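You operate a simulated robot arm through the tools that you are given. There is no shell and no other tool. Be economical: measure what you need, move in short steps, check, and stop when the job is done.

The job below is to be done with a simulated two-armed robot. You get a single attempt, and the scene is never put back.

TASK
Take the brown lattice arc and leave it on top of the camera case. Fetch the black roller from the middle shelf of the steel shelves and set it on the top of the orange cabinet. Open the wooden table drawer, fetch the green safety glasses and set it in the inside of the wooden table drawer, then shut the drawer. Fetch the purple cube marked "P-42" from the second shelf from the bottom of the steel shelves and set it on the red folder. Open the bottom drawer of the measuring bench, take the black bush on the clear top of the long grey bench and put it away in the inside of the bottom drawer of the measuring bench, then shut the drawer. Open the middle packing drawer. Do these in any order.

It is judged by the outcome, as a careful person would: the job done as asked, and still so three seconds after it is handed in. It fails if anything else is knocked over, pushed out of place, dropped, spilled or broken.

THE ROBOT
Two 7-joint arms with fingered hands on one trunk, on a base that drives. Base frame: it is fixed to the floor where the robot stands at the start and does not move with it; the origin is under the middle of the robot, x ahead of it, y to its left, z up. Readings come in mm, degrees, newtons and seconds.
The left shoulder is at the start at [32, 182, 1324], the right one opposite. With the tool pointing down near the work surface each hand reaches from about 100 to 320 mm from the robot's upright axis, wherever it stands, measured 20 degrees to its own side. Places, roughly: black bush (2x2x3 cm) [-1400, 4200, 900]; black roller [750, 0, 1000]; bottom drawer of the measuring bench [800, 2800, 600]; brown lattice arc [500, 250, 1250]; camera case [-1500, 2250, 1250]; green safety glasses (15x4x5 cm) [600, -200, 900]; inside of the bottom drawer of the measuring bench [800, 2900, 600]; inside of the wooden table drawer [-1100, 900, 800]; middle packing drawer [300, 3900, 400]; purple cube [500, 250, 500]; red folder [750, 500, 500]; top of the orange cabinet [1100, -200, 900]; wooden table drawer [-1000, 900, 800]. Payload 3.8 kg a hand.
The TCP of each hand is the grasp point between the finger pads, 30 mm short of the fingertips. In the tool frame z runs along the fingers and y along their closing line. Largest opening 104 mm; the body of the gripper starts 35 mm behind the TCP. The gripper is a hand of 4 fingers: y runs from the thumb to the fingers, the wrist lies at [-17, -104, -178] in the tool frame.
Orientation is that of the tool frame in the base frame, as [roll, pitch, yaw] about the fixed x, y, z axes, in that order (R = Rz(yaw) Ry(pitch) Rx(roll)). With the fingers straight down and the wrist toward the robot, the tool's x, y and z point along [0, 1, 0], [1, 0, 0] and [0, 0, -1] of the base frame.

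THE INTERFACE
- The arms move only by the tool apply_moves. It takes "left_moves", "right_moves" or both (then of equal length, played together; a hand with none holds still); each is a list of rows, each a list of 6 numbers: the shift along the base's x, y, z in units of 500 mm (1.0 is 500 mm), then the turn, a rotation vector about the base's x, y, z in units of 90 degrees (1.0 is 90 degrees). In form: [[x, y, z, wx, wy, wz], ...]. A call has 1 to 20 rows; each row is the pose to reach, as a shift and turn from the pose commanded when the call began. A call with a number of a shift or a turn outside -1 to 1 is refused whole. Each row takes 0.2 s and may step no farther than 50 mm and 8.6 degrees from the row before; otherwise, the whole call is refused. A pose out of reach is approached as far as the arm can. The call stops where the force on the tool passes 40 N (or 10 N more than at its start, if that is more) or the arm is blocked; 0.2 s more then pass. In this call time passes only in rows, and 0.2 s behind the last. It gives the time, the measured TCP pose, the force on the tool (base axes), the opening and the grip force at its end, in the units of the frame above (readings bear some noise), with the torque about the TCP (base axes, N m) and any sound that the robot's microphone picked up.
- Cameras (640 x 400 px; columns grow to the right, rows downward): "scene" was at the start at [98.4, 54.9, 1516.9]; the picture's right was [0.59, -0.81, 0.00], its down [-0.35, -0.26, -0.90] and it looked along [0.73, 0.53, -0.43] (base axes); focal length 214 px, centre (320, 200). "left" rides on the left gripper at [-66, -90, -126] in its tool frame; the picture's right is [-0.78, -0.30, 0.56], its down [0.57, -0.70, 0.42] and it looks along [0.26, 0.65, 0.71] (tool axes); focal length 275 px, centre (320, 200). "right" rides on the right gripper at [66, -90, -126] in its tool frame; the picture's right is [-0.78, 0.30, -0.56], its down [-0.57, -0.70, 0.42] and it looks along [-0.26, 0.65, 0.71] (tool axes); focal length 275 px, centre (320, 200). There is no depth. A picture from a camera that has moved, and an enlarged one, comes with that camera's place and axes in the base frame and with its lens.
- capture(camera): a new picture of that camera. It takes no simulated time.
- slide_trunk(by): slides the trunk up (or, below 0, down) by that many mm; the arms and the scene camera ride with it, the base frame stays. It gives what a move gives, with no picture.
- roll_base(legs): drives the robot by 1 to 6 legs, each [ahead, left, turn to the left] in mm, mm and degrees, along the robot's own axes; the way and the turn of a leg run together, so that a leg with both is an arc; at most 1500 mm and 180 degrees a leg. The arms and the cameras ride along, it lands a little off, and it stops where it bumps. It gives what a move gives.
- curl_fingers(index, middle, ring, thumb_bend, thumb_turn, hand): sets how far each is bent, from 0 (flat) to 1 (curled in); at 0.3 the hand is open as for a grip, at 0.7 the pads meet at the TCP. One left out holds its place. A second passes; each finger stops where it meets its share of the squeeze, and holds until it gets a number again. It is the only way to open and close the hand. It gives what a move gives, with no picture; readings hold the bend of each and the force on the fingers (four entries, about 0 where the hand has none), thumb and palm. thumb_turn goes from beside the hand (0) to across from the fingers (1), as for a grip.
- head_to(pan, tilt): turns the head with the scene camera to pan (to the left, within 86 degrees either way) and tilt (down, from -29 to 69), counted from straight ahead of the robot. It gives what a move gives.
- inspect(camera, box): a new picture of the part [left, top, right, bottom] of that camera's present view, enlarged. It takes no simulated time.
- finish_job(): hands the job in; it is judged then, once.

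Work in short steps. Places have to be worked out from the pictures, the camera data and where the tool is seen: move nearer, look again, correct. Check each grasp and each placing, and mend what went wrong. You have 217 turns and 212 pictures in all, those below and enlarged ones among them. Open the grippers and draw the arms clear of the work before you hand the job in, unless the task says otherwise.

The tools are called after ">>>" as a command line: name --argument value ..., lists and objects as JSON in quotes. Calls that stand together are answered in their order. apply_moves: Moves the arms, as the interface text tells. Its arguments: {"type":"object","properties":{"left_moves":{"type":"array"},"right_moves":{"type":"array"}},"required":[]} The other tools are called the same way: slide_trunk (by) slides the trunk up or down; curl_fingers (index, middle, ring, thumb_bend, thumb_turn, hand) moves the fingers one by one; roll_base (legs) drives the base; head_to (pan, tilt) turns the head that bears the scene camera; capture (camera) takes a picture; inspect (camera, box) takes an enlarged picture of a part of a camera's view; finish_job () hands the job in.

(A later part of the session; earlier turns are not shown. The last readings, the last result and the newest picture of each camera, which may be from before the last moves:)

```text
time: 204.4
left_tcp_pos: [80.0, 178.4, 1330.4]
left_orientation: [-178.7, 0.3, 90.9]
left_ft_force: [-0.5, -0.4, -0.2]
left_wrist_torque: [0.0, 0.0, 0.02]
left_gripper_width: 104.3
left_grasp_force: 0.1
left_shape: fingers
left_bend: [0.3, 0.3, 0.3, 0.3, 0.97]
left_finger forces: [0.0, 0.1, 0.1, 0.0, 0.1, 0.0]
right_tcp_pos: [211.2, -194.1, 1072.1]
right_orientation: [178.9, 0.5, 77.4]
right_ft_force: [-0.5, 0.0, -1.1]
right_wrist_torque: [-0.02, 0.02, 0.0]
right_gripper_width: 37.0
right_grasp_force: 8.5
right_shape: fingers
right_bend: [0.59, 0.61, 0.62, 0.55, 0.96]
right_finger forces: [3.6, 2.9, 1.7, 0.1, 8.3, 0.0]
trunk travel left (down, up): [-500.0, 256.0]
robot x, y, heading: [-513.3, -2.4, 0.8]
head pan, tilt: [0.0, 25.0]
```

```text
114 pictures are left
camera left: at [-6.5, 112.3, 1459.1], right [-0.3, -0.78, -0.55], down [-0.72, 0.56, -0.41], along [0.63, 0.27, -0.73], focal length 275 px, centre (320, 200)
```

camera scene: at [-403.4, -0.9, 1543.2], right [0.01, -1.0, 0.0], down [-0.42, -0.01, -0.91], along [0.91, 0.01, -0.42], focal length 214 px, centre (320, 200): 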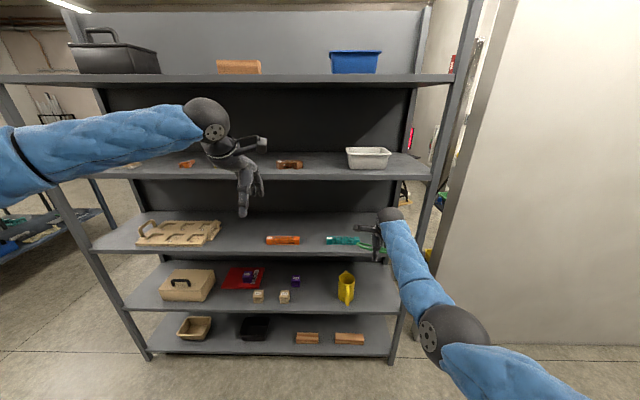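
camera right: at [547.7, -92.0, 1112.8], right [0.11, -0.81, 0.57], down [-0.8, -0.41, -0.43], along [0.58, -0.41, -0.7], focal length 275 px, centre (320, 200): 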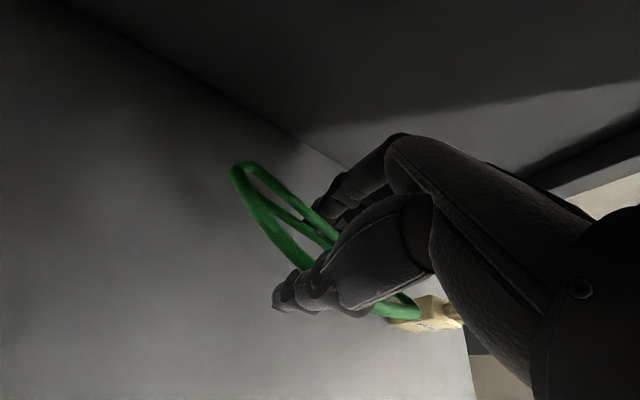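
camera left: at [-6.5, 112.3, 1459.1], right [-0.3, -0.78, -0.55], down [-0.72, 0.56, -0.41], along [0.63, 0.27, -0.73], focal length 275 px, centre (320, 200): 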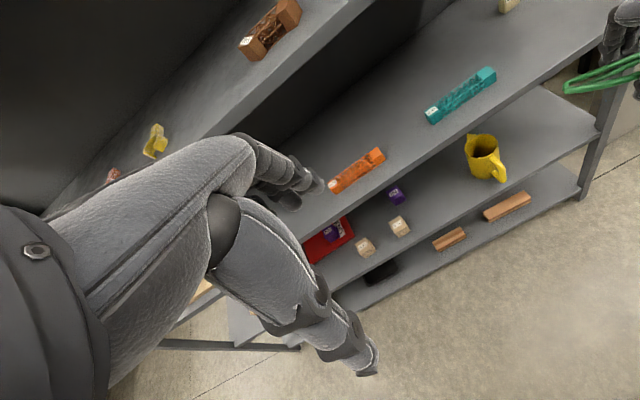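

>>> slide_trunk --by 22

>>> roll_base --legs '[[320, -42, 0]]'

>>> capture --camera "left"

>>> capture --camera "scene"

```text
time: 205.1
left_tcp_pos: [77.0, 178.8, 1351.7]
left_orientation: [-178.7, 0.3, 90.8]
left_ft_force: [-0.4, 0.0, 0.2]
left_wrist_torque: [0.01, 0.01, -0.02]
left_gripper_width: 104.5
left_grasp_force: 0.0
left_shape: fingers
left_bend: [0.3, 0.3, 0.3, 0.3, 0.97]
left_finger forces: [0.0, 0.1, 0.0, 0.0, 0.0, 0.1]
right_tcp_pos: [213.2, -191.7, 1093.9]
right_orientation: [179.0, 0.6, 77.4]
right_ft_force: [-0.2, -0.3, 0.5]
right_wrist_torque: [0.01, -0.03, 0.01]
right_gripper_width: 36.9
right_grasp_force: 8.3
right_shape: fingers
right_bend: [0.59, 0.61, 0.62, 0.55, 0.96]
right_finger forces: [3.7, 3.0, 1.7, 0.0, 8.3, 0.0]
trunk travel left (down, up): [-522.0, 234.0]
robot x, y, heading: [-516.4, -0.3, 0.8]
head pan, tilt: [0.0, 25.0]
```

```text
time: 207.1
left_tcp_pos: [329.0, 132.6, 1366.1]
left_orientation: [179.9, 0.3, 89.8]
left_ft_force: [0.0, -0.4, -0.1]
left_wrist_torque: [0.02, -0.03, -0.01]
left_gripper_width: 104.4
left_grasp_force: 0.0
left_shape: fingers
left_bend: [0.3, 0.3, 0.3, 0.3, 0.97]
left_finger forces: [0.0, 0.1, 0.0, 0.1, 0.0, 0.0]
right_tcp_pos: [454.3, -224.4, 1091.6]
right_orientation: [179.8, 0.5, 77.5]
right_ft_force: [-0.1, -0.4, -0.2]
right_wrist_torque: [-0.02, 0.0, -0.01]
right_gripper_width: 36.8
right_grasp_force: 8.4
right_shape: fingers
right_bend: [0.59, 0.61, 0.62, 0.55, 0.96]
right_finger forces: [3.8, 3.0, 1.8, 0.1, 8.5, 0.1]
trunk travel left (down, up): [-522.0, 234.0]
robot x, y, heading: [-241.2, -33.8, 0.3]
head pan, tilt: [0.0, 25.0]
stopped in leg 1: the robot was blocked; the commanded pose is now the measured one
```

```text
113 pictures are left
camera left: at [238.8, 68.7, 1493.9], right [-0.3, -0.78, -0.55], down [-0.7, 0.57, -0.43], along [0.65, 0.26, -0.71], focal length 275 px, centre (320, 200)
```

left: 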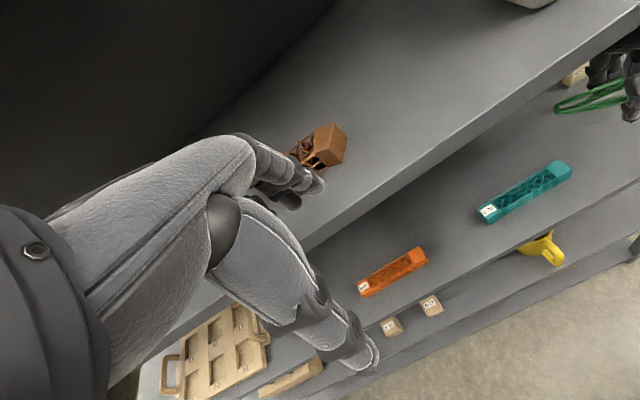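

```text
112 pictures are left
camera scene: at [-162.0, -38.6, 1567.6], right [0.0, -1.0, 0.0], down [-0.4, 0.0, -0.92], along [0.92, 0.0, -0.4], focal length 214 px, centre (320, 200)
```

scene: 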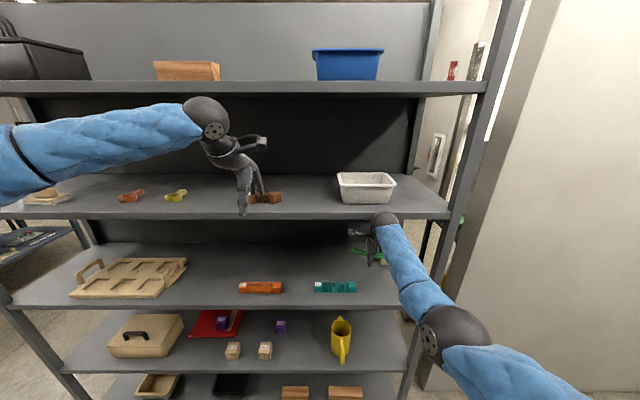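

The right wrist met the upper shelf's lip. I back off, lower the right hand 85 mm, and check things are unmoved.

>>> roll_base --legs '[[-100, 0, 0]]'

>>> apply_moves --right_moves '[[0, 0, -0.06, 0, 0, 0], [0, 0, -0.12, 0, 0, 0], [0, 0, -0.17, 0, 0, 0]]'

>>> capture --camera "scene"

```text
time: 207.7
left_tcp_pos: [331.9, 131.1, 1365.1]
left_orientation: [-179.9, 0.4, 89.6]
left_ft_force: [-0.4, -0.2, 0.5]
left_wrist_torque: [-0.04, -0.01, -0.02]
left_gripper_width: 104.4
left_grasp_force: 0.1
left_shape: fingers
left_bend: [0.3, 0.3, 0.3, 0.3, 0.97]
left_finger forces: [0.0, 0.0, 0.0, 0.1, 0.0, 0.0]
right_tcp_pos: [454.8, -225.3, 1090.8]
right_orientation: [179.7, 0.2, 77.6]
right_ft_force: [0.1, -0.6, -1.2]
right_wrist_torque: [-0.02, 0.03, -0.02]
right_gripper_width: 37.2
right_grasp_force: 8.1
right_shape: fingers
right_bend: [0.59, 0.61, 0.62, 0.55, 0.96]
right_finger forces: [3.7, 3.0, 1.8, 0.0, 8.5, 0.1]
trunk travel left (down, up): [-522.0, 234.0]
robot x, y, heading: [-241.3, -39.9, -0.4]
head pan, tilt: [0.0, 25.0]
stopped in leg 1: the robot was blocked; the commanded pose is now the measured one
```

```text
time: 208.5
left_tcp_pos: [358.6, 132.3, 1350.8]
left_orientation: [-178.7, 0.3, 89.8]
left_ft_force: [0.7, -0.2, -0.7]
left_wrist_torque: [-0.03, 0.05, 0.02]
left_gripper_width: 104.5
left_grasp_force: 0.0
left_shape: fingers
left_bend: [0.3, 0.3, 0.3, 0.3, 0.97]
left_finger forces: [0.0, 0.0, 0.1, 0.1, 0.1, 0.0]
right_tcp_pos: [474.7, -227.5, 990.7]
right_orientation: [-178.9, 0.7, 77.6]
right_ft_force: [0.3, -0.7, -1.7]
right_wrist_torque: [-0.01, 0.0, -0.01]
right_gripper_width: 37.0
right_grasp_force: 8.4
right_shape: fingers
right_bend: [0.59, 0.61, 0.62, 0.55, 0.96]
right_finger forces: [3.5, 2.9, 1.6, 0.0, 8.3, 0.0]
trunk travel left (down, up): [-522.0, 234.0]
robot x, y, heading: [-242.5, -36.7, -0.0]
head pan, tilt: [0.0, 25.0]
```

```text
111 pictures are left
camera scene: at [-127.0, -39.2, 1564.8], right [0.0, -1.0, 0.0], down [-0.43, 0.0, -0.9], along [0.9, 0.0, -0.43], focal length 214 px, centre (320, 200)
```

scene: 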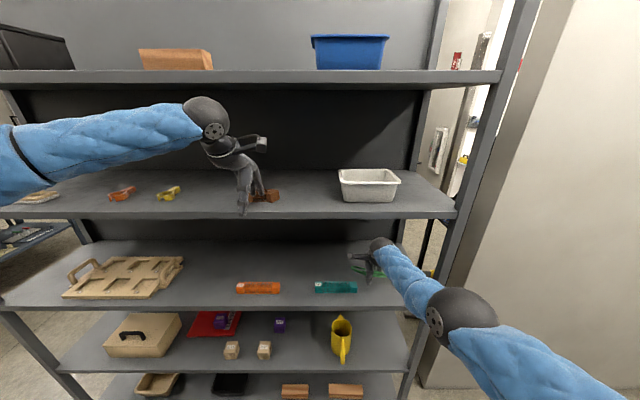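

Freed, everything in place. Drive 70 mm ahead and look down at the arc.

>>> roll_base --legs '[[75, 0, 0]]'

>>> capture --camera "left"

>>> inspect --camera "scene" --box '[180, 130, 340, 230]'

```text
time: 209.6
left_tcp_pos: [431.6, 132.3, 1351.7]
left_orientation: [-178.7, 0.3, 89.9]
left_ft_force: [0.3, 0.7, 0.4]
left_wrist_torque: [-0.01, 0.06, 0.01]
left_gripper_width: 104.4
left_grasp_force: 0.0
left_shape: fingers
left_bend: [0.3, 0.3, 0.3, 0.3, 0.97]
left_finger forces: [0.1, 0.0, 0.1, 0.0, 0.0, 0.0]
right_tcp_pos: [549.9, -228.0, 991.2]
right_orientation: [-179.0, 0.6, 77.6]
right_ft_force: [0.8, -0.6, -1.5]
right_wrist_torque: [-0.02, -0.01, 0.01]
right_gripper_width: 37.1
right_grasp_force: 8.8
right_shape: fingers
right_bend: [0.59, 0.61, 0.62, 0.55, 0.96]
right_finger forces: [3.7, 3.0, 1.7, 0.1, 8.3, 0.0]
trunk travel left (down, up): [-522.0, 234.0]
robot x, y, heading: [-163.0, -37.3, -0.1]
head pan, tilt: [0.0, 25.0]
```

```text
110 pictures are left
camera left: at [345.0, 68.3, 1481.9], right [-0.31, -0.78, -0.55], down [-0.71, 0.57, -0.41], along [0.63, 0.26, -0.73], focal length 275 px, centre (320, 200)
```

left: 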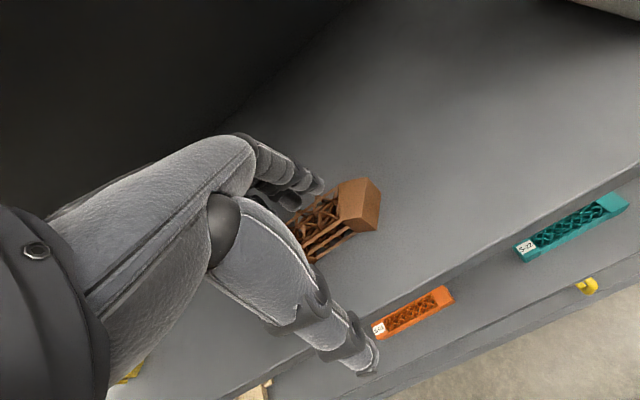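

```text
4.00 times, centred on (260, 180) of scene
camera zoom: at [-53.7, -39.2, 1565.0], right [0.0, -1.0, 0.0], down [-0.42, 0.0, -0.91], along [0.91, 0.0, -0.42], focal length 858 px, centre (560, 280)
```

zoom: 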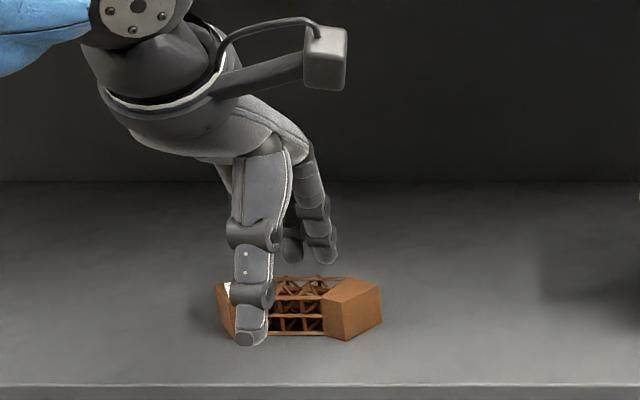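

Arc centre ≈[468,142], top ≈1311. Drive 36 mm further with an 8 mm left shift.

>>> roll_base --legs '[[36, 9, 0]]'

>>> capture --camera "left"

```text
time: 210.4
left_tcp_pos: [466.1, 141.7, 1354.9]
left_orientation: [-178.9, 0.4, 89.8]
left_ft_force: [1.1, 0.1, 0.7]
left_wrist_torque: [0.0, -0.02, -0.01]
left_gripper_width: 104.6
left_grasp_force: 0.0
left_shape: fingers
left_bend: [0.3, 0.3, 0.3, 0.3, 0.97]
left_finger forces: [0.0, 0.0, 0.1, 0.0, 0.1, 0.1]
right_tcp_pos: [583.3, -218.4, 992.7]
right_orientation: [-179.0, 0.7, 77.6]
right_ft_force: [-0.4, -0.1, -1.1]
right_wrist_torque: [-0.04, -0.02, 0.05]
right_gripper_width: 36.7
right_grasp_force: 8.4
right_shape: fingers
right_bend: [0.59, 0.61, 0.62, 0.55, 0.96]
right_finger forces: [3.6, 3.0, 1.7, 0.0, 8.5, 0.0]
trunk travel left (down, up): [-522.0, 234.0]
robot x, y, heading: [-126.5, -35.2, -0.0]
head pan, tilt: [0.0, 25.0]
```

```text
108 pictures are left
camera left: at [378.1, 77.2, 1483.4], right [-0.31, -0.78, -0.55], down [-0.71, 0.57, -0.41], along [0.63, 0.26, -0.73], focal length 275 px, centre (320, 200)
```

left: 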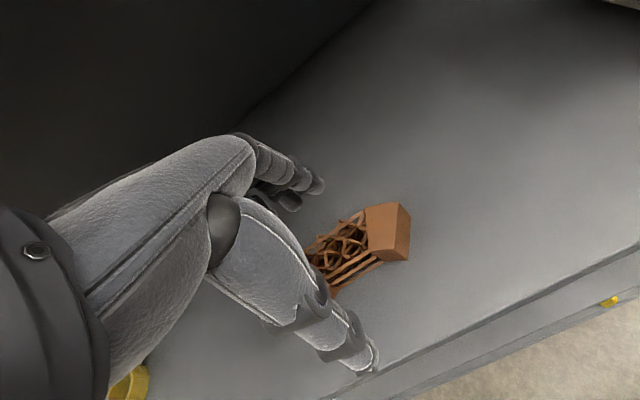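

TCP projects onto the lattice centreline. Descend to ≈1314.

>>> apply_moves --left_moves '[[0, 0, -0.03, 0, 0, 0], [0, 0, -0.06, 0, 0, 0], [0, 0, -0.08, 0, 0, 0]]'

>>> capture --camera "left"

>>> inspect --camera "scene" --box '[180, 150, 340, 250]'

```text
time: 211.2
left_tcp_pos: [464.7, 141.9, 1313.0]
left_orientation: [-178.9, 0.2, 89.8]
left_ft_force: [-0.3, -0.4, 0.1]
left_wrist_torque: [0.03, -0.02, 0.0]
left_gripper_width: 104.8
left_grasp_force: 0.0
left_shape: fingers
left_bend: [0.3, 0.3, 0.3, 0.3, 0.97]
left_finger forces: [0.0, 0.0, 0.0, 0.0, 0.0, 0.0]
right_tcp_pos: [583.0, -218.8, 992.8]
right_orientation: [-179.1, 0.7, 77.7]
right_ft_force: [0.1, -0.8, -0.4]
right_wrist_torque: [-0.01, 0.0, 0.01]
right_gripper_width: 36.6
right_grasp_force: 7.9
right_shape: fingers
right_bend: [0.59, 0.61, 0.62, 0.55, 0.96]
right_finger forces: [3.6, 3.0, 1.7, 0.0, 8.3, 0.0]
trunk travel left (down, up): [-522.0, 234.0]
robot x, y, heading: [-130.2, -27.9, -0.2]
head pan, tilt: [0.0, 25.0]
```

```text
107 pictures are left
camera left: at [376.9, 77.0, 1442.1], right [-0.31, -0.78, -0.55], down [-0.71, 0.57, -0.41], along [0.64, 0.26, -0.73], focal length 275 px, centre (320, 200)
```

left: 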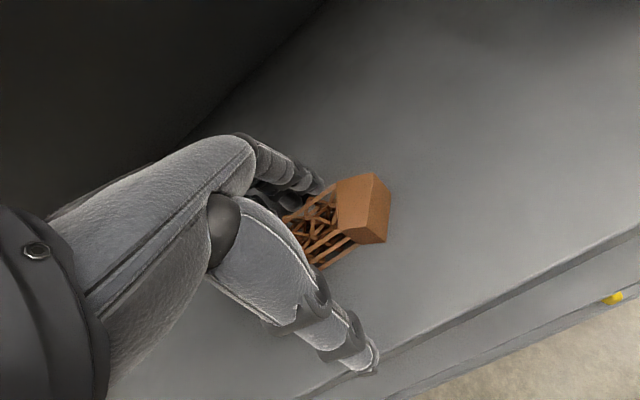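

```text
4.00 times, centred on (260, 200) of scene
camera zoom: at [-21.5, -30.6, 1565.4], right [0.0, -1.0, 0.0], down [-0.42, 0.0, -0.91], along [0.91, 0.0, -0.42], focal length 858 px, centre (560, 200)
```

zoom: 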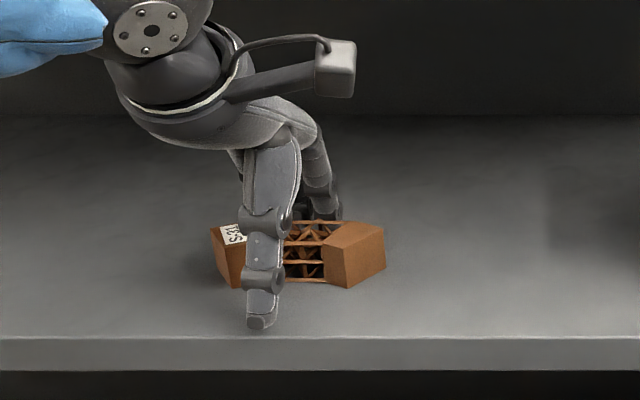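

Well placed; shift 5 mm and close progressively.

>>> apply_moves --left_moves '[[0.004, -0.01, 0, 0, 0, 0]]'

>>> curl_fingers --hand "left" --index 0.52 --middle 0.52 --ring 0.52 --thumb_bend 0.52

>>> capture --camera "left"

```text
time: 211.6
left_tcp_pos: [467.9, 137.8, 1312.3]
left_orientation: [-178.8, 0.4, 89.9]
left_ft_force: [0.1, -0.6, 0.1]
left_wrist_torque: [-0.01, -0.01, 0.02]
left_gripper_width: 104.6
left_grasp_force: 0.1
left_shape: fingers
left_bend: [0.3, 0.3, 0.3, 0.3, 0.97]
left_finger forces: [0.0, 0.0, 0.0, 0.0, 0.1, 0.0]
right_tcp_pos: [584.6, -218.8, 992.8]
right_orientation: [-178.9, 0.7, 77.6]
right_ft_force: [1.0, -0.3, 0.0]
right_wrist_torque: [-0.02, -0.02, -0.01]
right_gripper_width: 36.7
right_grasp_force: 8.2
right_shape: fingers
right_bend: [0.59, 0.61, 0.62, 0.55, 0.96]
right_finger forces: [3.6, 2.9, 1.7, 0.0, 8.4, 0.0]
trunk travel left (down, up): [-522.0, 234.0]
robot x, y, heading: [-132.3, -30.5, -0.3]
head pan, tilt: [0.0, 25.0]
```

```text
time: 212.6
left_tcp_pos: [466.4, 136.4, 1315.0]
left_orientation: [-179.1, 0.4, 89.9]
left_ft_force: [3.2, -0.5, 11.9]
left_wrist_torque: [0.15, -0.55, -0.06]
left_gripper_width: 49.1
left_grasp_force: 6.4
left_shape: fingers
left_bend: [0.52, 0.49, 0.52, 0.52, 0.97]
left_finger forces: [0.0, 12.6, 0.3, 0.0, 0.1, 0.0]
right_tcp_pos: [583.6, -218.5, 993.4]
right_orientation: [-179.2, 0.5, 77.6]
right_ft_force: [-0.2, -0.3, -0.4]
right_wrist_torque: [0.03, -0.01, 0.02]
right_gripper_width: 36.8
right_grasp_force: 8.2
right_shape: fingers
right_bend: [0.59, 0.61, 0.62, 0.55, 0.96]
right_finger forces: [3.6, 2.8, 1.7, 0.1, 8.4, 0.0]
trunk travel left (down, up): [-522.0, 234.0]
robot x, y, heading: [-131.6, -28.6, -0.1]
head pan, tilt: [0.0, 25.0]
```

```text
105 pictures are left
camera left: at [379.1, 71.8, 1444.0], right [-0.31, -0.78, -0.55], down [-0.71, 0.57, -0.42], along [0.64, 0.26, -0.73], focal length 275 px, centre (320, 200)
```

left: 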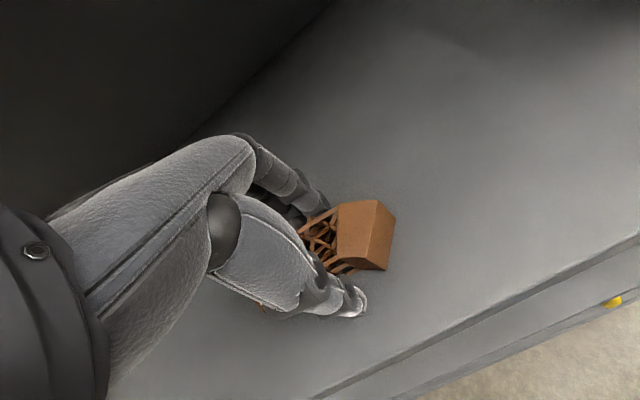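

Middle fingertip presses the shelf; raise 6 mm and close more.

>>> apply_moves --left_moves '[[0, 0, 0.014, 0, 0, 0]]'

>>> curl_fingers --hand "left" --index 0.58 --middle 0.58 --ring 0.58 --thumb_bend 0.58

>>> capture --camera "left"

```text
time: 213.0
left_tcp_pos: [467.8, 137.4, 1319.5]
left_orientation: [-178.4, 0.2, 89.8]
left_ft_force: [-0.2, 0.1, -0.4]
left_wrist_torque: [-0.02, 0.0, 0.0]
left_gripper_width: 49.0
left_grasp_force: 0.1
left_shape: fingers
left_bend: [0.52, 0.52, 0.52, 0.52, 0.97]
left_finger forces: [0.1, 0.1, 0.0, 0.0, 0.1, 0.0]
right_tcp_pos: [584.4, -219.5, 992.9]
right_orientation: [-179.0, 0.6, 77.5]
right_ft_force: [-0.6, -0.2, -0.2]
right_wrist_torque: [0.0, 0.02, 0.02]
right_gripper_width: 37.0
right_grasp_force: 8.1
right_shape: fingers
right_bend: [0.59, 0.61, 0.62, 0.55, 0.96]
right_finger forces: [3.6, 2.8, 1.7, 0.0, 8.4, 0.1]
trunk travel left (down, up): [-522.0, 234.0]
robot x, y, heading: [-132.3, -32.3, -0.0]
head pan, tilt: [0.0, 25.0]
```

```text
time: 214.0
left_tcp_pos: [468.5, 137.8, 1321.3]
left_orientation: [-178.9, 0.4, 89.8]
left_ft_force: [-0.1, 0.9, 0.4]
left_wrist_torque: [0.03, 0.01, -0.01]
left_gripper_width: 36.7
left_grasp_force: 0.0
left_shape: fingers
left_bend: [0.57, 0.57, 0.57, 0.56, 0.97]
left_finger forces: [0.0, 0.2, 0.0, 0.0, 0.1, 0.0]
right_tcp_pos: [584.7, -218.1, 992.6]
right_orientation: [-179.1, 0.8, 77.6]
right_ft_force: [-0.7, -0.6, 0.3]
right_wrist_torque: [-0.02, -0.01, 0.0]
right_gripper_width: 36.8
right_grasp_force: 8.3
right_shape: fingers
right_bend: [0.59, 0.61, 0.62, 0.55, 0.96]
right_finger forces: [3.6, 2.9, 1.7, 0.0, 8.4, 0.0]
trunk travel left (down, up): [-522.0, 234.0]
robot x, y, heading: [-130.4, -29.1, -0.3]
head pan, tilt: [0.0, 25.0]
```

```text
104 pictures are left
camera left: at [380.2, 72.4, 1450.3], right [-0.31, -0.78, -0.55], down [-0.71, 0.57, -0.41], along [0.63, 0.26, -0.73], focal length 275 px, centre (320, 200)
```

left: 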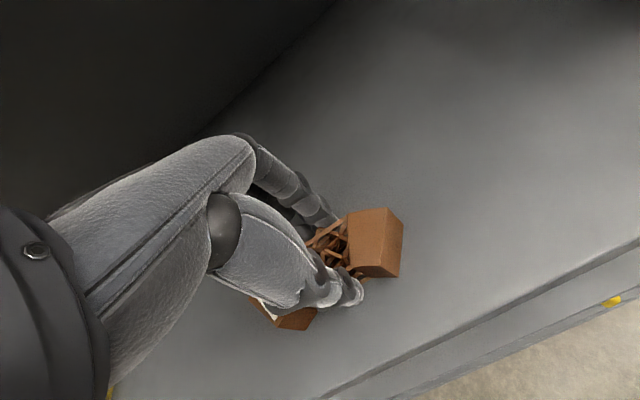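

>>> curl_fingers --hand "left" --index 0.64 --middle 0.64 --ring 0.64 --thumb_bend 0.62

>>> apply_moves --left_moves '[[0, 0, 0.02, 0, 0, 0], [0, 0, 0.05, 0, 0, 0]]'

>>> capture --camera "left"

>>> inspect --camera "scene" --box '[180, 150, 340, 250]'

```text
time: 215.0
left_tcp_pos: [468.5, 136.5, 1321.1]
left_orientation: [-178.9, 0.4, 89.8]
left_ft_force: [-0.8, -0.1, -0.8]
left_wrist_torque: [-0.01, 0.03, -0.05]
left_gripper_width: 33.1
left_grasp_force: 5.9
left_shape: fingers
left_bend: [0.6, 0.61, 0.63, 0.57, 0.96]
left_finger forces: [2.6, 2.9, 0.6, 0.0, 5.9, 0.0]
right_tcp_pos: [583.3, -218.4, 992.5]
right_orientation: [-179.1, 0.7, 77.6]
right_ft_force: [-0.1, 0.0, 0.2]
right_wrist_torque: [0.0, 0.02, -0.03]
right_gripper_width: 37.0
right_grasp_force: 8.5
right_shape: fingers
right_bend: [0.59, 0.61, 0.62, 0.55, 0.96]
right_finger forces: [3.7, 2.9, 1.7, 0.0, 8.4, 0.0]
trunk travel left (down, up): [-522.0, 234.0]
robot x, y, heading: [-132.1, -33.8, 0.0]
head pan, tilt: [0.0, 25.0]
```

```text
time: 215.6
left_tcp_pos: [466.0, 139.7, 1346.0]
left_orientation: [-179.0, 0.4, 89.8]
left_ft_force: [0.2, 0.0, -0.4]
left_wrist_torque: [0.05, 0.0, -0.02]
left_gripper_width: 32.4
left_grasp_force: 5.7
left_shape: fingers
left_bend: [0.6, 0.61, 0.63, 0.57, 0.96]
left_finger forces: [2.5, 2.9, 0.5, 0.0, 6.0, 0.1]
right_tcp_pos: [584.1, -218.5, 993.0]
right_orientation: [-179.1, 0.8, 77.6]
right_ft_force: [1.1, 0.4, 0.0]
right_wrist_torque: [0.0, -0.05, 0.02]
right_gripper_width: 36.6
right_grasp_force: 8.5
right_shape: fingers
right_bend: [0.59, 0.61, 0.62, 0.55, 0.96]
right_finger forces: [3.6, 2.9, 1.7, 0.1, 8.3, 0.0]
trunk travel left (down, up): [-522.0, 234.0]
robot x, y, heading: [-133.4, -28.9, 0.0]
head pan, tilt: [0.0, 25.0]
```

```text
103 pictures are left
camera left: at [377.8, 74.5, 1475.1], right [-0.31, -0.78, -0.55], down [-0.71, 0.57, -0.41], along [0.64, 0.26, -0.73], focal length 275 px, centre (320, 200)
```

left: 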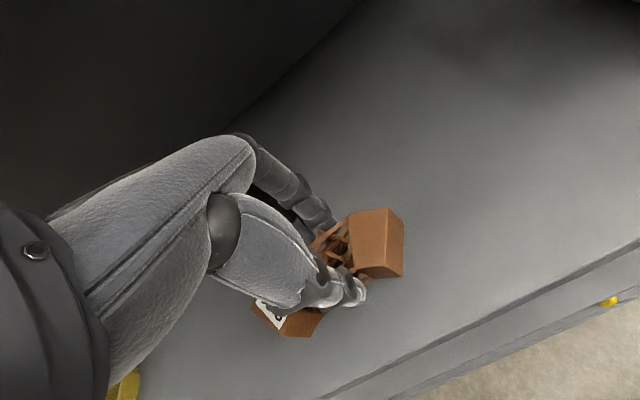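

```text
4.00 times, centred on (260, 200) of scene
camera zoom: at [-20.7, -30.4, 1565.3], right [0.0, -1.0, 0.0], down [-0.42, 0.0, -0.91], along [0.91, 0.0, -0.42], focal length 858 px, centre (560, 200)
```

zoom: 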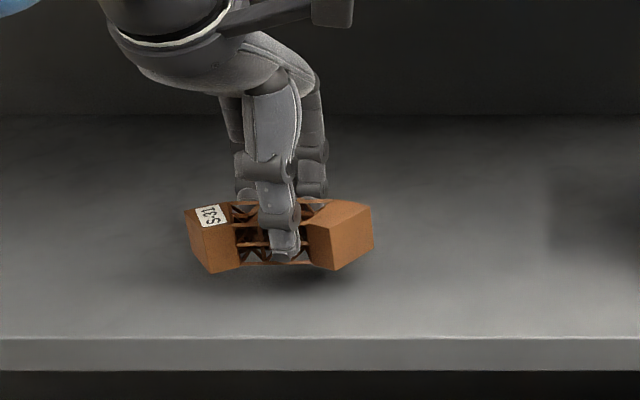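

Arc held. Back out, go left, and turn round in open space to face the rack with the camera case.

>>> roll_base --legs '[[-380, 0, 0], [0, 1000, 0], [0, 950, 0], [350, 0, 0], [0, 0, 180]]'

>>> head_to --pan -20 --tilt 20

>>> capture --camera "scene"

```text
time: 236.8
left_tcp_pos: [-744.8, 1772.1, 1345.6]
left_orientation: [-178.9, 0.4, -89.1]
left_ft_force: [1.2, 0.2, -0.6]
left_wrist_torque: [0.03, -0.02, 0.03]
left_gripper_width: 31.9
left_grasp_force: 5.3
left_shape: fingers
left_bend: [0.61, 0.62, 0.63, 0.57, 0.96]
left_finger forces: [2.2, 2.4, 0.2, 0.0, 4.8, 0.0]
right_tcp_pos: [-869.8, 2127.6, 992.5]
right_orientation: [-179.1, 0.7, -101.1]
right_ft_force: [-0.5, 0.2, 0.1]
right_wrist_torque: [0.02, 0.01, 0.02]
right_gripper_width: 35.9
right_grasp_force: 7.2
right_shape: fingers
right_bend: [0.6, 0.61, 0.62, 0.56, 0.96]
right_finger forces: [3.3, 2.5, 1.2, 0.0, 7.0, 0.0]
trunk travel left (down, up): [-522.0, 234.0]
robot x, y, heading: [-153.2, 1955.1, -178.9]
head pan, tilt: [0.0, 25.0]
```

```text
time: 237.6
left_tcp_pos: [-744.4, 1773.3, 1346.1]
left_orientation: [-179.0, 0.4, -89.2]
left_ft_force: [-0.8, 0.9, -0.6]
left_wrist_torque: [-0.01, -0.05, 0.03]
left_gripper_width: 32.1
left_grasp_force: 5.3
left_shape: fingers
left_bend: [0.61, 0.62, 0.63, 0.57, 0.96]
left_finger forces: [2.2, 2.4, 0.2, 0.0, 4.9, 0.1]
right_tcp_pos: [-870.1, 2128.5, 991.7]
right_orientation: [-179.1, 0.7, -101.2]
right_ft_force: [0.4, 0.2, -1.2]
right_wrist_torque: [0.03, 0.02, -0.01]
right_gripper_width: 35.8
right_grasp_force: 6.5
right_shape: fingers
right_bend: [0.6, 0.61, 0.62, 0.56, 0.96]
right_finger forces: [3.3, 2.4, 1.3, 0.0, 7.1, 0.0]
trunk travel left (down, up): [-522.0, 234.0]
robot x, y, heading: [-148.7, 1952.5, -178.7]
head pan, tilt: [-20.0, 20.0]
```

```text
101 pictures are left
camera scene: at [-259.7, 1984.9, 1573.4], right [0.32, 0.95, 0.0], down [0.32, -0.11, -0.94], along [-0.89, 0.3, -0.34], focal length 214 px, centre (320, 200)
```

scene: 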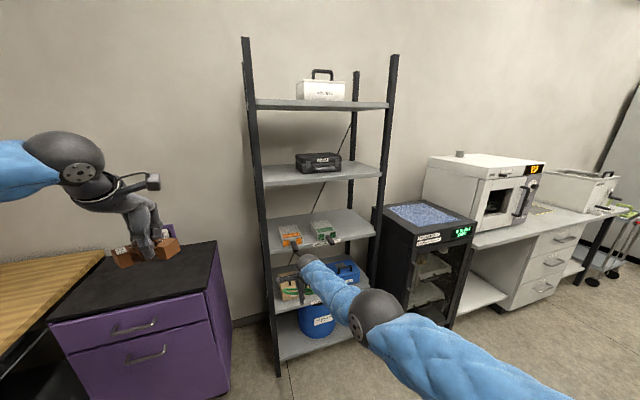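

>>> inspect --camera "scene" --box '[240, 60, 400, 190]'

>>> curl_fingers --hand "left" --index 0.66 --middle 0.66 --ring 0.66 --thumb_bend 0.63

>>> curl_fingers --hand "right" --index 0.66 --middle 0.66 --ring 0.66 --thumb_bend 0.63

```text
3.08 times, centred on (320, 125) of scene
camera zoom: at [-259.7, 1984.9, 1573.4], right [0.32, 0.95, 0.0], down [0.32, -0.11, -0.94], along [-0.89, 0.3, -0.34], focal length 660 px, centre (320, 431)
```

zoom: 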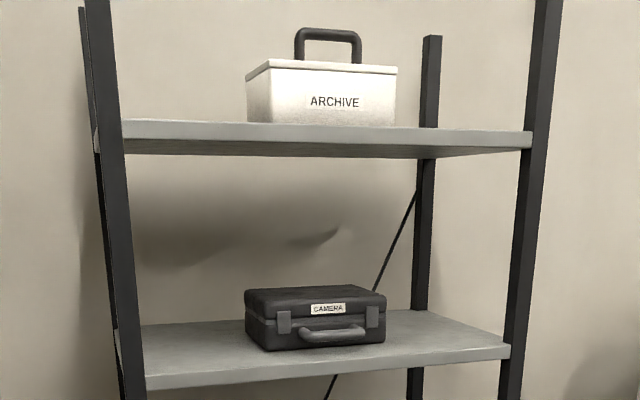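

```text
time: 238.6
left_tcp_pos: [-744.2, 1773.1, 1347.0]
left_orientation: [-178.9, 0.4, -89.2]
left_ft_force: [-0.3, 0.4, -0.3]
left_wrist_torque: [0.05, -0.02, 0.0]
left_gripper_width: 31.5
left_grasp_force: 7.4
left_shape: fingers
left_bend: [0.62, 0.63, 0.65, 0.56, 0.96]
left_finger forces: [3.1, 3.2, 0.8, 0.0, 7.0, 0.0]
right_tcp_pos: [-871.0, 2128.5, 993.4]
right_orientation: [-179.1, 0.6, -101.3]
right_ft_force: [0.1, -0.3, -0.9]
right_wrist_torque: [-0.02, 0.02, 0.01]
right_gripper_width: 35.9
right_grasp_force: 7.4
right_shape: fingers
right_bend: [0.6, 0.61, 0.62, 0.56, 0.96]
right_finger forces: [3.3, 2.4, 1.3, 0.0, 7.0, 0.0]
trunk travel left (down, up): [-522.0, 234.0]
robot x, y, heading: [-155.6, 1954.1, -178.9]
head pan, tilt: [-20.0, 20.0]
```

```text
time: 239.6
left_tcp_pos: [-745.5, 1773.6, 1347.2]
left_orientation: [-178.9, 0.3, -89.1]
left_ft_force: [-0.1, -0.4, -0.1]
left_wrist_torque: [-0.04, 0.0, 0.0]
left_gripper_width: 31.7
left_grasp_force: 6.5
left_shape: fingers
left_bend: [0.62, 0.63, 0.65, 0.56, 0.96]
left_finger forces: [3.2, 3.2, 0.7, 0.0, 6.9, 0.0]
right_tcp_pos: [-871.1, 2129.6, 992.8]
right_orientation: [-179.1, 0.7, -101.2]
right_ft_force: [0.1, 0.3, 0.5]
right_wrist_torque: [0.01, -0.04, -0.03]
right_gripper_width: 35.8
right_grasp_force: 9.7
right_shape: fingers
right_bend: [0.6, 0.62, 0.63, 0.55, 0.96]
right_finger forces: [4.2, 3.5, 1.9, 0.1, 9.9, 0.1]
trunk travel left (down, up): [-522.0, 234.0]
robot x, y, heading: [-152.4, 1951.4, -178.8]
head pan, tilt: [-20.0, 20.0]
```

Camera case on the rack's second shelf (case front ≈x −1371, y≈2350, top z≈1385). The right hand with the glasses reaches too far forward; I swing it out to the right and up before approaching.

>>> apply_moves --right_moves '[[0.04, 0.04, 0.05, 0, 0, 0], [0.08, 0.08, 0.1, 0, 0, 0], [0.12, 0.12, 0.15, 0, 0, 0], [0.17, 0.17, 0.19, 0, 0, 0], [0.22, 0.22, 0.23, 0, 0, 0], [0.27, 0.27, 0.27, 0, 0, 0], [0.32, 0.32, 0.31, 0, 0, 0], [0.37, 0.37, 0.34, 0, 0, 0], [0.42, 0.42, 0.37, 0, 0, 0], [0.48, 0.46, 0.4, 0, 0, 0]]'

>>> head_to --pan -45 --tilt 25

>>> capture --camera "scene"

```text
time: 241.8
left_tcp_pos: [-743.1, 1774.7, 1346.2]
left_orientation: [-178.9, 0.3, -89.0]
left_ft_force: [0.7, 0.3, -0.2]
left_wrist_torque: [0.0, 0.01, 0.01]
left_gripper_width: 31.8
left_grasp_force: 6.7
left_shape: fingers
left_bend: [0.62, 0.63, 0.65, 0.56, 0.96]
left_finger forces: [3.2, 3.3, 0.8, 0.0, 7.0, 0.0]
right_tcp_pos: [-627.8, 2358.0, 1192.6]
right_orientation: [-179.3, 0.6, -101.1]
right_ft_force: [0.0, 0.0, 0.0]
right_wrist_torque: [-0.03, 0.01, 0.0]
right_gripper_width: 35.5
right_grasp_force: 9.3
right_shape: fingers
right_bend: [0.61, 0.63, 0.64, 0.55, 0.96]
right_finger forces: [4.1, 3.3, 1.8, 0.0, 9.4, 0.0]
trunk travel left (down, up): [-522.0, 234.0]
robot x, y, heading: [-150.4, 1953.2, -178.9]
head pan, tilt: [-20.0, 20.0]
```

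```text
time: 242.7
left_tcp_pos: [-745.2, 1773.9, 1346.4]
left_orientation: [-178.9, 0.4, -89.1]
left_ft_force: [-0.4, 0.5, -0.9]
left_wrist_torque: [-0.04, 0.01, 0.0]
left_gripper_width: 31.6
left_grasp_force: 7.0
left_shape: fingers
left_bend: [0.62, 0.63, 0.65, 0.56, 0.96]
left_finger forces: [3.2, 3.3, 0.6, 0.1, 7.0, 0.1]
right_tcp_pos: [-629.6, 2356.5, 1193.2]
right_orientation: [-179.1, 0.6, -101.1]
right_ft_force: [0.0, 0.5, 0.0]
right_wrist_torque: [0.04, 0.0, -0.02]
right_gripper_width: 35.4
right_grasp_force: 9.1
right_shape: fingers
right_bend: [0.61, 0.63, 0.64, 0.55, 0.96]
right_finger forces: [4.1, 3.3, 1.8, 0.0, 9.2, 0.0]
trunk travel left (down, up): [-522.0, 234.0]
robot x, y, heading: [-155.3, 1956.6, -178.6]
head pan, tilt: [-45.0, 25.0]
```

```text
99 pictures are left
camera scene: at [-237.7, 2018.7, 1565.4], right [0.69, 0.72, 0.0], down [0.3, -0.29, -0.91], along [-0.65, 0.63, -0.42], focal length 214 px, centre (320, 200)
```

scene: 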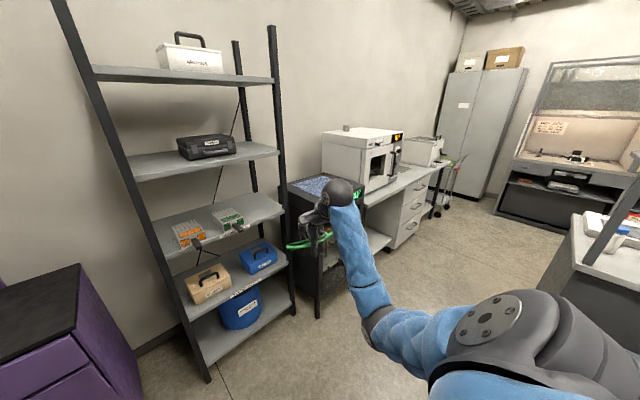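

>>> roll_base --legs '[[400, -570, 0]]'

>>> head_to --pan 10 --tilt 10

>>> capture --camera "scene"

>>> capture --camera "left"

```text
time: 246.6
left_tcp_pos: [-1148.8, 2343.0, 1346.5]
left_orientation: [-178.9, 0.4, -89.2]
left_ft_force: [0.4, -0.1, -0.3]
left_wrist_torque: [-0.02, 0.05, -0.01]
left_gripper_width: 31.7
left_grasp_force: 7.0
left_shape: fingers
left_bend: [0.62, 0.63, 0.65, 0.56, 0.96]
left_finger forces: [3.2, 3.3, 0.7, 0.0, 7.0, 0.0]
right_tcp_pos: [-1032.8, 2926.3, 1193.0]
right_orientation: [-179.2, 0.6, -101.4]
right_ft_force: [0.3, 0.7, -0.3]
right_wrist_torque: [-0.03, 0.01, 0.01]
right_gripper_width: 34.8
right_grasp_force: 9.5
right_shape: fingers
right_bend: [0.61, 0.63, 0.64, 0.55, 0.96]
right_finger forces: [4.2, 3.2, 1.7, 0.1, 9.3, 0.0]
trunk travel left (down, up): [-522.0, 234.0]
robot x, y, heading: [-556.6, 2522.7, -179.1]
head pan, tilt: [-45.0, 25.0]
```

```text
time: 247.8
left_tcp_pos: [-1148.6, 2344.1, 1345.7]
left_orientation: [-179.0, 0.4, -89.2]
left_ft_force: [0.4, -0.5, -1.2]
left_wrist_torque: [-0.01, 0.0, 0.03]
left_gripper_width: 31.7
left_grasp_force: 7.2
left_shape: fingers
left_bend: [0.62, 0.63, 0.65, 0.56, 0.96]
left_finger forces: [3.2, 3.4, 0.7, 0.1, 7.0, 0.0]
right_tcp_pos: [-1032.2, 2926.3, 1193.5]
right_orientation: [-179.1, 0.7, -101.5]
right_ft_force: [-0.5, -0.1, -0.5]
right_wrist_torque: [-0.04, 0.02, 0.0]
right_gripper_width: 35.2
right_grasp_force: 8.9
right_shape: fingers
right_bend: [0.61, 0.63, 0.64, 0.55, 0.96]
right_finger forces: [4.2, 3.1, 1.8, 0.0, 9.4, 0.0]
trunk travel left (down, up): [-522.0, 234.0]
robot x, y, heading: [-555.4, 2520.4, -179.1]
head pan, tilt: [10.0, 10.0]
```

```text
98 pictures are left
camera scene: at [-666.3, 2506.0, 1589.7], right [-0.19, 0.98, 0.0], down [0.17, 0.03, -0.98], along [-0.97, -0.19, -0.17], focal length 214 px, centre (320, 200)
```

scene: 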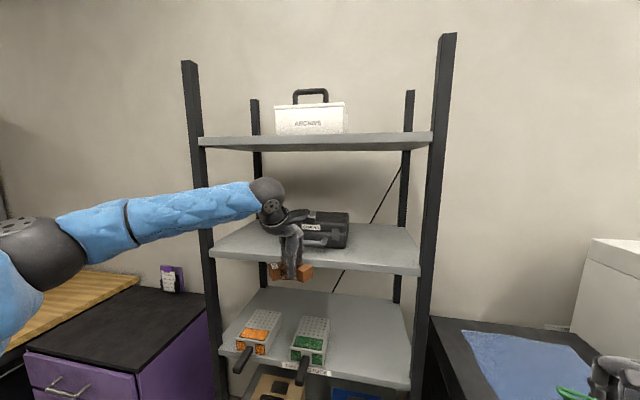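

```text
97 pictures are left
camera left: at [-1062.1, 2409.4, 1475.0], right [0.3, 0.78, -0.55], down [0.72, -0.56, -0.42], along [-0.63, -0.27, -0.73], focal length 275 px, centre (320, 200)
```

left: 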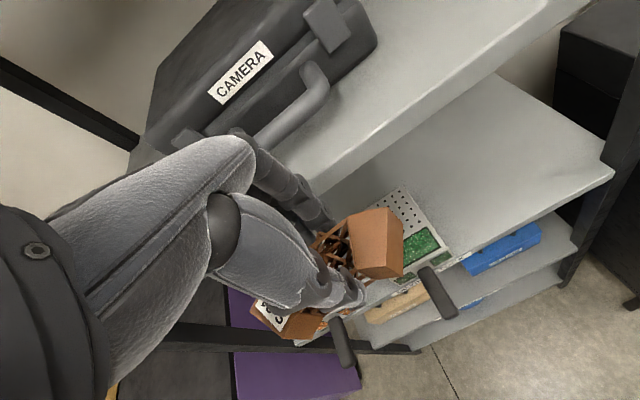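

Measured: case top ≈z 1390, front edge x≈−1345, y 2228–2464; upper shelf underside ≈1615. There's not enough headroom for a vertical hand, so I tilt the hand forward 35° and raise it outside the rack first.

>>> apply_moves --left_moves '[[0, 0, 0.04, 0, 0.08, 0], [0, 0, 0.09, 0, 0.16, 0], [0, 0, 0.14, 0, 0.24, 0], [0, 0, 0.18, 0, 0.32, 0], [0, 0, 0.215, 0, 0.389, 0]]'

>>> capture --camera "scene"

>>> capture --camera "left"

```text
time: 249.0
left_tcp_pos: [-1147.2, 2342.7, 1453.9]
left_orientation: [146.0, 0.8, -89.5]
left_ft_force: [0.1, -0.6, 0.2]
left_wrist_torque: [0.01, 0.01, -0.01]
left_gripper_width: 31.5
left_grasp_force: 7.6
left_shape: fingers
left_bend: [0.62, 0.63, 0.65, 0.56, 0.96]
left_finger forces: [3.0, 3.2, 0.6, 0.0, 7.1, 0.1]
right_tcp_pos: [-1032.5, 2928.0, 1193.6]
right_orientation: [-179.1, 0.8, -101.3]
right_ft_force: [0.6, 0.0, -1.1]
right_wrist_torque: [0.01, -0.01, -0.01]
right_gripper_width: 35.3
right_grasp_force: 9.3
right_shape: fingers
right_bend: [0.61, 0.63, 0.64, 0.55, 0.96]
right_finger forces: [4.1, 3.2, 1.8, 0.0, 9.3, 0.1]
trunk travel left (down, up): [-522.0, 234.0]
robot x, y, heading: [-558.2, 2522.9, -179.2]
head pan, tilt: [10.0, 10.0]
```

```text
96 pictures are left
camera scene: at [-665.9, 2506.1, 1589.7], right [-0.19, 0.98, 0.0], down [0.17, 0.03, -0.98], along [-0.97, -0.19, -0.17], focal length 214 px, centre (320, 200)
```

scene: 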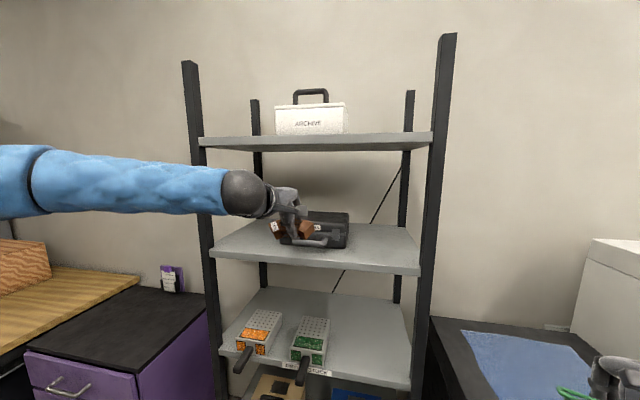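

```text
95 pictures are left
camera left: at [-1003.2, 2409.4, 1509.8], right [-0.07, 0.78, -0.62], down [0.35, -0.56, -0.75], along [-0.93, -0.27, -0.23], focal length 275 px, centre (320, 200)
```

left: 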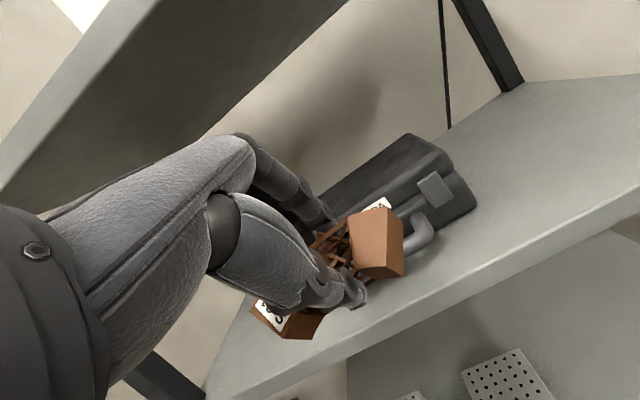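

Before driving in, I pull the right hand (glasses) back/inward to stay clear of the microwave.

>>> apply_moves --right_moves '[[0.07, -0.04, 0.02, 0, 0, 0], [0.14, -0.08, 0.04, 0, 0, 0], [0.21, -0.12, 0.06, 0, 0, 0], [0.26, -0.16, 0.06, 0, 0, 0]]'

>>> head_to --pan -35 --tilt 25

>>> capture --camera "scene"

```text
time: 250.0
left_tcp_pos: [-1147.8, 2343.3, 1453.1]
left_orientation: [146.0, 0.9, -89.5]
left_ft_force: [0.2, 0.0, -0.5]
left_wrist_torque: [0.01, -0.04, 0.03]
left_gripper_width: 31.7
left_grasp_force: 7.2
left_shape: fingers
left_bend: [0.62, 0.63, 0.65, 0.56, 0.96]
left_finger forces: [3.1, 3.1, 0.6, 0.1, 7.1, 0.0]
right_tcp_pos: [-921.6, 2857.9, 1225.1]
right_orientation: [-178.9, 0.7, -101.4]
right_ft_force: [-0.7, -0.3, -0.1]
right_wrist_torque: [-0.01, 0.03, -0.02]
right_gripper_width: 35.2
right_grasp_force: 9.1
right_shape: fingers
right_bend: [0.61, 0.63, 0.64, 0.56, 0.96]
right_finger forces: [4.0, 3.2, 1.6, 0.1, 9.0, 0.1]
right hand out of reach, approached as far as the arm can: row 4
trunk travel left (down, up): [-522.0, 234.0]
robot x, y, heading: [-555.6, 2522.6, -179.0]
head pan, tilt: [10.0, 10.0]
```

```text
time: 251.1
left_tcp_pos: [-1148.1, 2341.9, 1453.8]
left_orientation: [146.1, 0.9, -89.6]
left_ft_force: [-0.6, 0.4, -0.1]
left_wrist_torque: [0.02, -0.02, -0.01]
left_gripper_width: 31.6
left_grasp_force: 6.7
left_shape: fingers
left_bend: [0.62, 0.63, 0.65, 0.56, 0.96]
left_finger forces: [3.1, 3.2, 0.7, 0.0, 7.0, 0.1]
right_tcp_pos: [-923.2, 2857.9, 1224.9]
right_orientation: [-179.0, 0.7, -101.4]
right_ft_force: [-0.3, 0.1, -0.8]
right_wrist_torque: [-0.03, -0.01, 0.03]
right_gripper_width: 35.1
right_grasp_force: 9.3
right_shape: fingers
right_bend: [0.61, 0.63, 0.64, 0.56, 0.96]
right_finger forces: [4.2, 3.0, 1.7, 0.0, 9.0, 0.1]
trunk travel left (down, up): [-522.0, 234.0]
robot x, y, heading: [-554.7, 2522.4, -179.1]
head pan, tilt: [-35.0, 25.0]
```

```text
94 pictures are left
camera scene: at [-651.4, 2575.2, 1565.4], right [0.56, 0.83, 0.0], down [0.35, -0.24, -0.91], along [-0.75, 0.51, -0.42], focal length 214 px, centre (320, 200)
```

scene: 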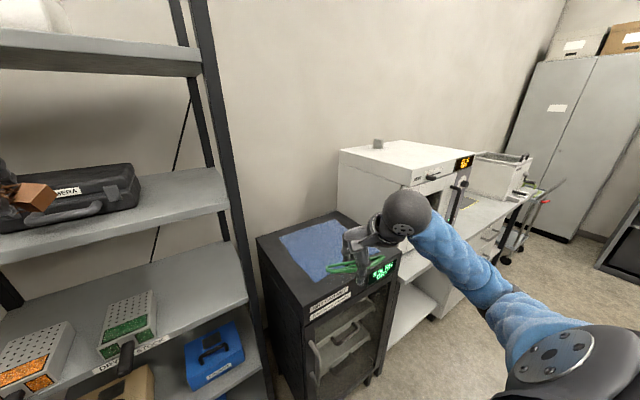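

Clear. Drive 245 mm in; look.

>>> roll_base --legs '[[245, 0, 0]]'

>>> head_to --pan 15 --tilt 10

>>> capture --camera "scene"

>>> capture --camera "left"

```text
time: 252.9
left_tcp_pos: [-1387.2, 2340.4, 1453.1]
left_orientation: [146.1, 0.9, -89.8]
left_ft_force: [1.1, 0.4, 4.3]
left_wrist_torque: [0.01, -0.12, 0.02]
left_gripper_width: 31.9
left_grasp_force: 7.5
left_shape: fingers
left_bend: [0.61, 0.63, 0.65, 0.57, 0.96]
left_finger forces: [4.1, 3.7, 0.8, 0.0, 7.3, 0.1]
right_tcp_pos: [-1159.8, 2855.7, 1225.5]
right_orientation: [-179.0, 0.7, -101.4]
right_ft_force: [0.4, 0.2, -0.1]
right_wrist_torque: [0.0, -0.02, 0.0]
right_gripper_width: 35.0
right_grasp_force: 9.0
right_shape: fingers
right_bend: [0.61, 0.63, 0.64, 0.56, 0.96]
right_finger forces: [4.1, 3.1, 1.7, 0.0, 9.1, 0.1]
trunk travel left (down, up): [-522.0, 234.0]
robot x, y, heading: [-795.0, 2520.9, -179.1]
head pan, tilt: [-35.0, 25.0]
```

```text
time: 254.1
left_tcp_pos: [-1386.5, 2341.4, 1453.6]
left_orientation: [146.0, 0.9, -89.8]
left_ft_force: [-0.5, 0.6, 3.8]
left_wrist_torque: [0.01, -0.03, 0.02]
left_gripper_width: 32.0
left_grasp_force: 7.7
left_shape: fingers
left_bend: [0.61, 0.63, 0.65, 0.57, 0.96]
left_finger forces: [4.3, 4.1, 0.8, 0.0, 6.6, 0.0]
right_tcp_pos: [-1159.9, 2856.2, 1226.4]
right_orientation: [-179.0, 0.6, -101.4]
right_ft_force: [-0.1, -0.7, -0.3]
right_wrist_torque: [0.01, -0.03, 0.02]
right_gripper_width: 34.8
right_grasp_force: 8.8
right_shape: fingers
right_bend: [0.61, 0.63, 0.64, 0.56, 0.96]
right_finger forces: [4.1, 3.1, 1.7, 0.1, 9.0, 0.0]
trunk travel left (down, up): [-522.0, 234.0]
robot x, y, heading: [-794.4, 2519.4, -179.3]
head pan, tilt: [15.0, 10.0]
```

```text
93 pictures are left
camera scene: at [-902.4, 2495.1, 1589.7], right [-0.27, 0.96, 0.0], down [0.17, 0.05, -0.98], along [-0.95, -0.27, -0.17], focal length 214 px, centre (320, 200)
```

scene: 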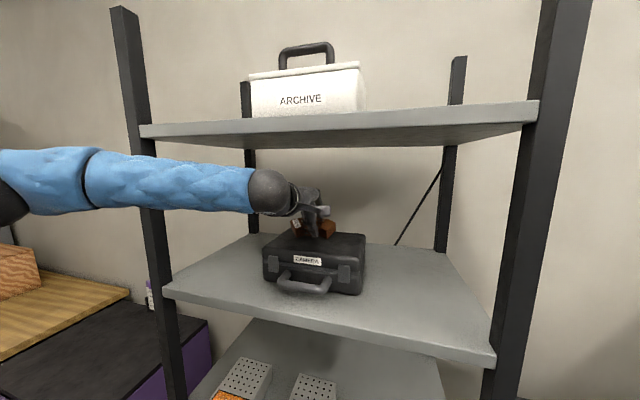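

```text
92 pictures are left
camera left: at [-1241.9, 2407.1, 1510.2], right [-0.07, 0.78, -0.62], down [0.35, -0.56, -0.75], along [-0.94, -0.27, -0.23], focal length 275 px, centre (320, 200)
```

left: 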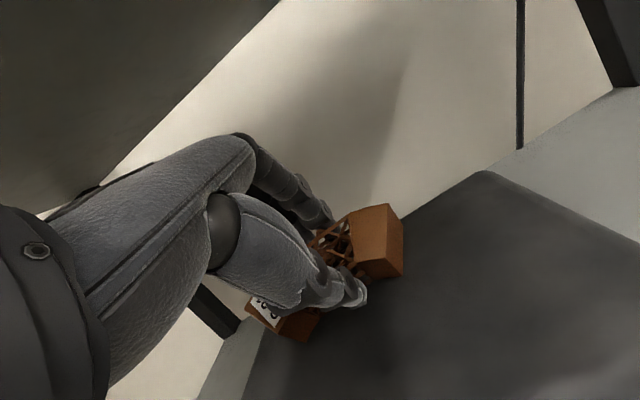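

>>> inspect --camera "scene" --box '[230, 150, 400, 310]'

```text
2.50 times, centred on (315, 230) of scene
camera zoom: at [-902.4, 2495.1, 1589.7], right [-0.27, 0.96, 0.0], down [0.17, 0.05, -0.98], along [-0.95, -0.27, -0.17], focal length 536 px, centre (332, 125)
```

zoom: 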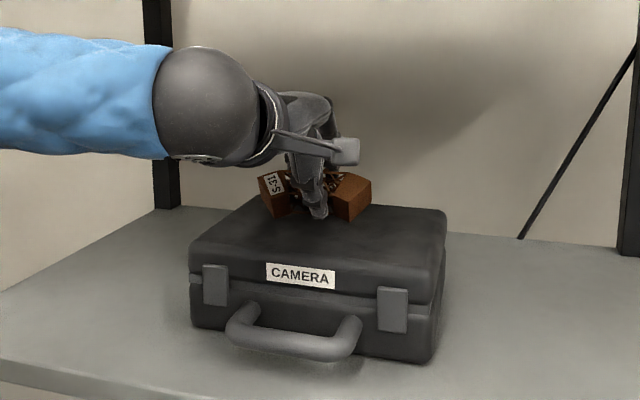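

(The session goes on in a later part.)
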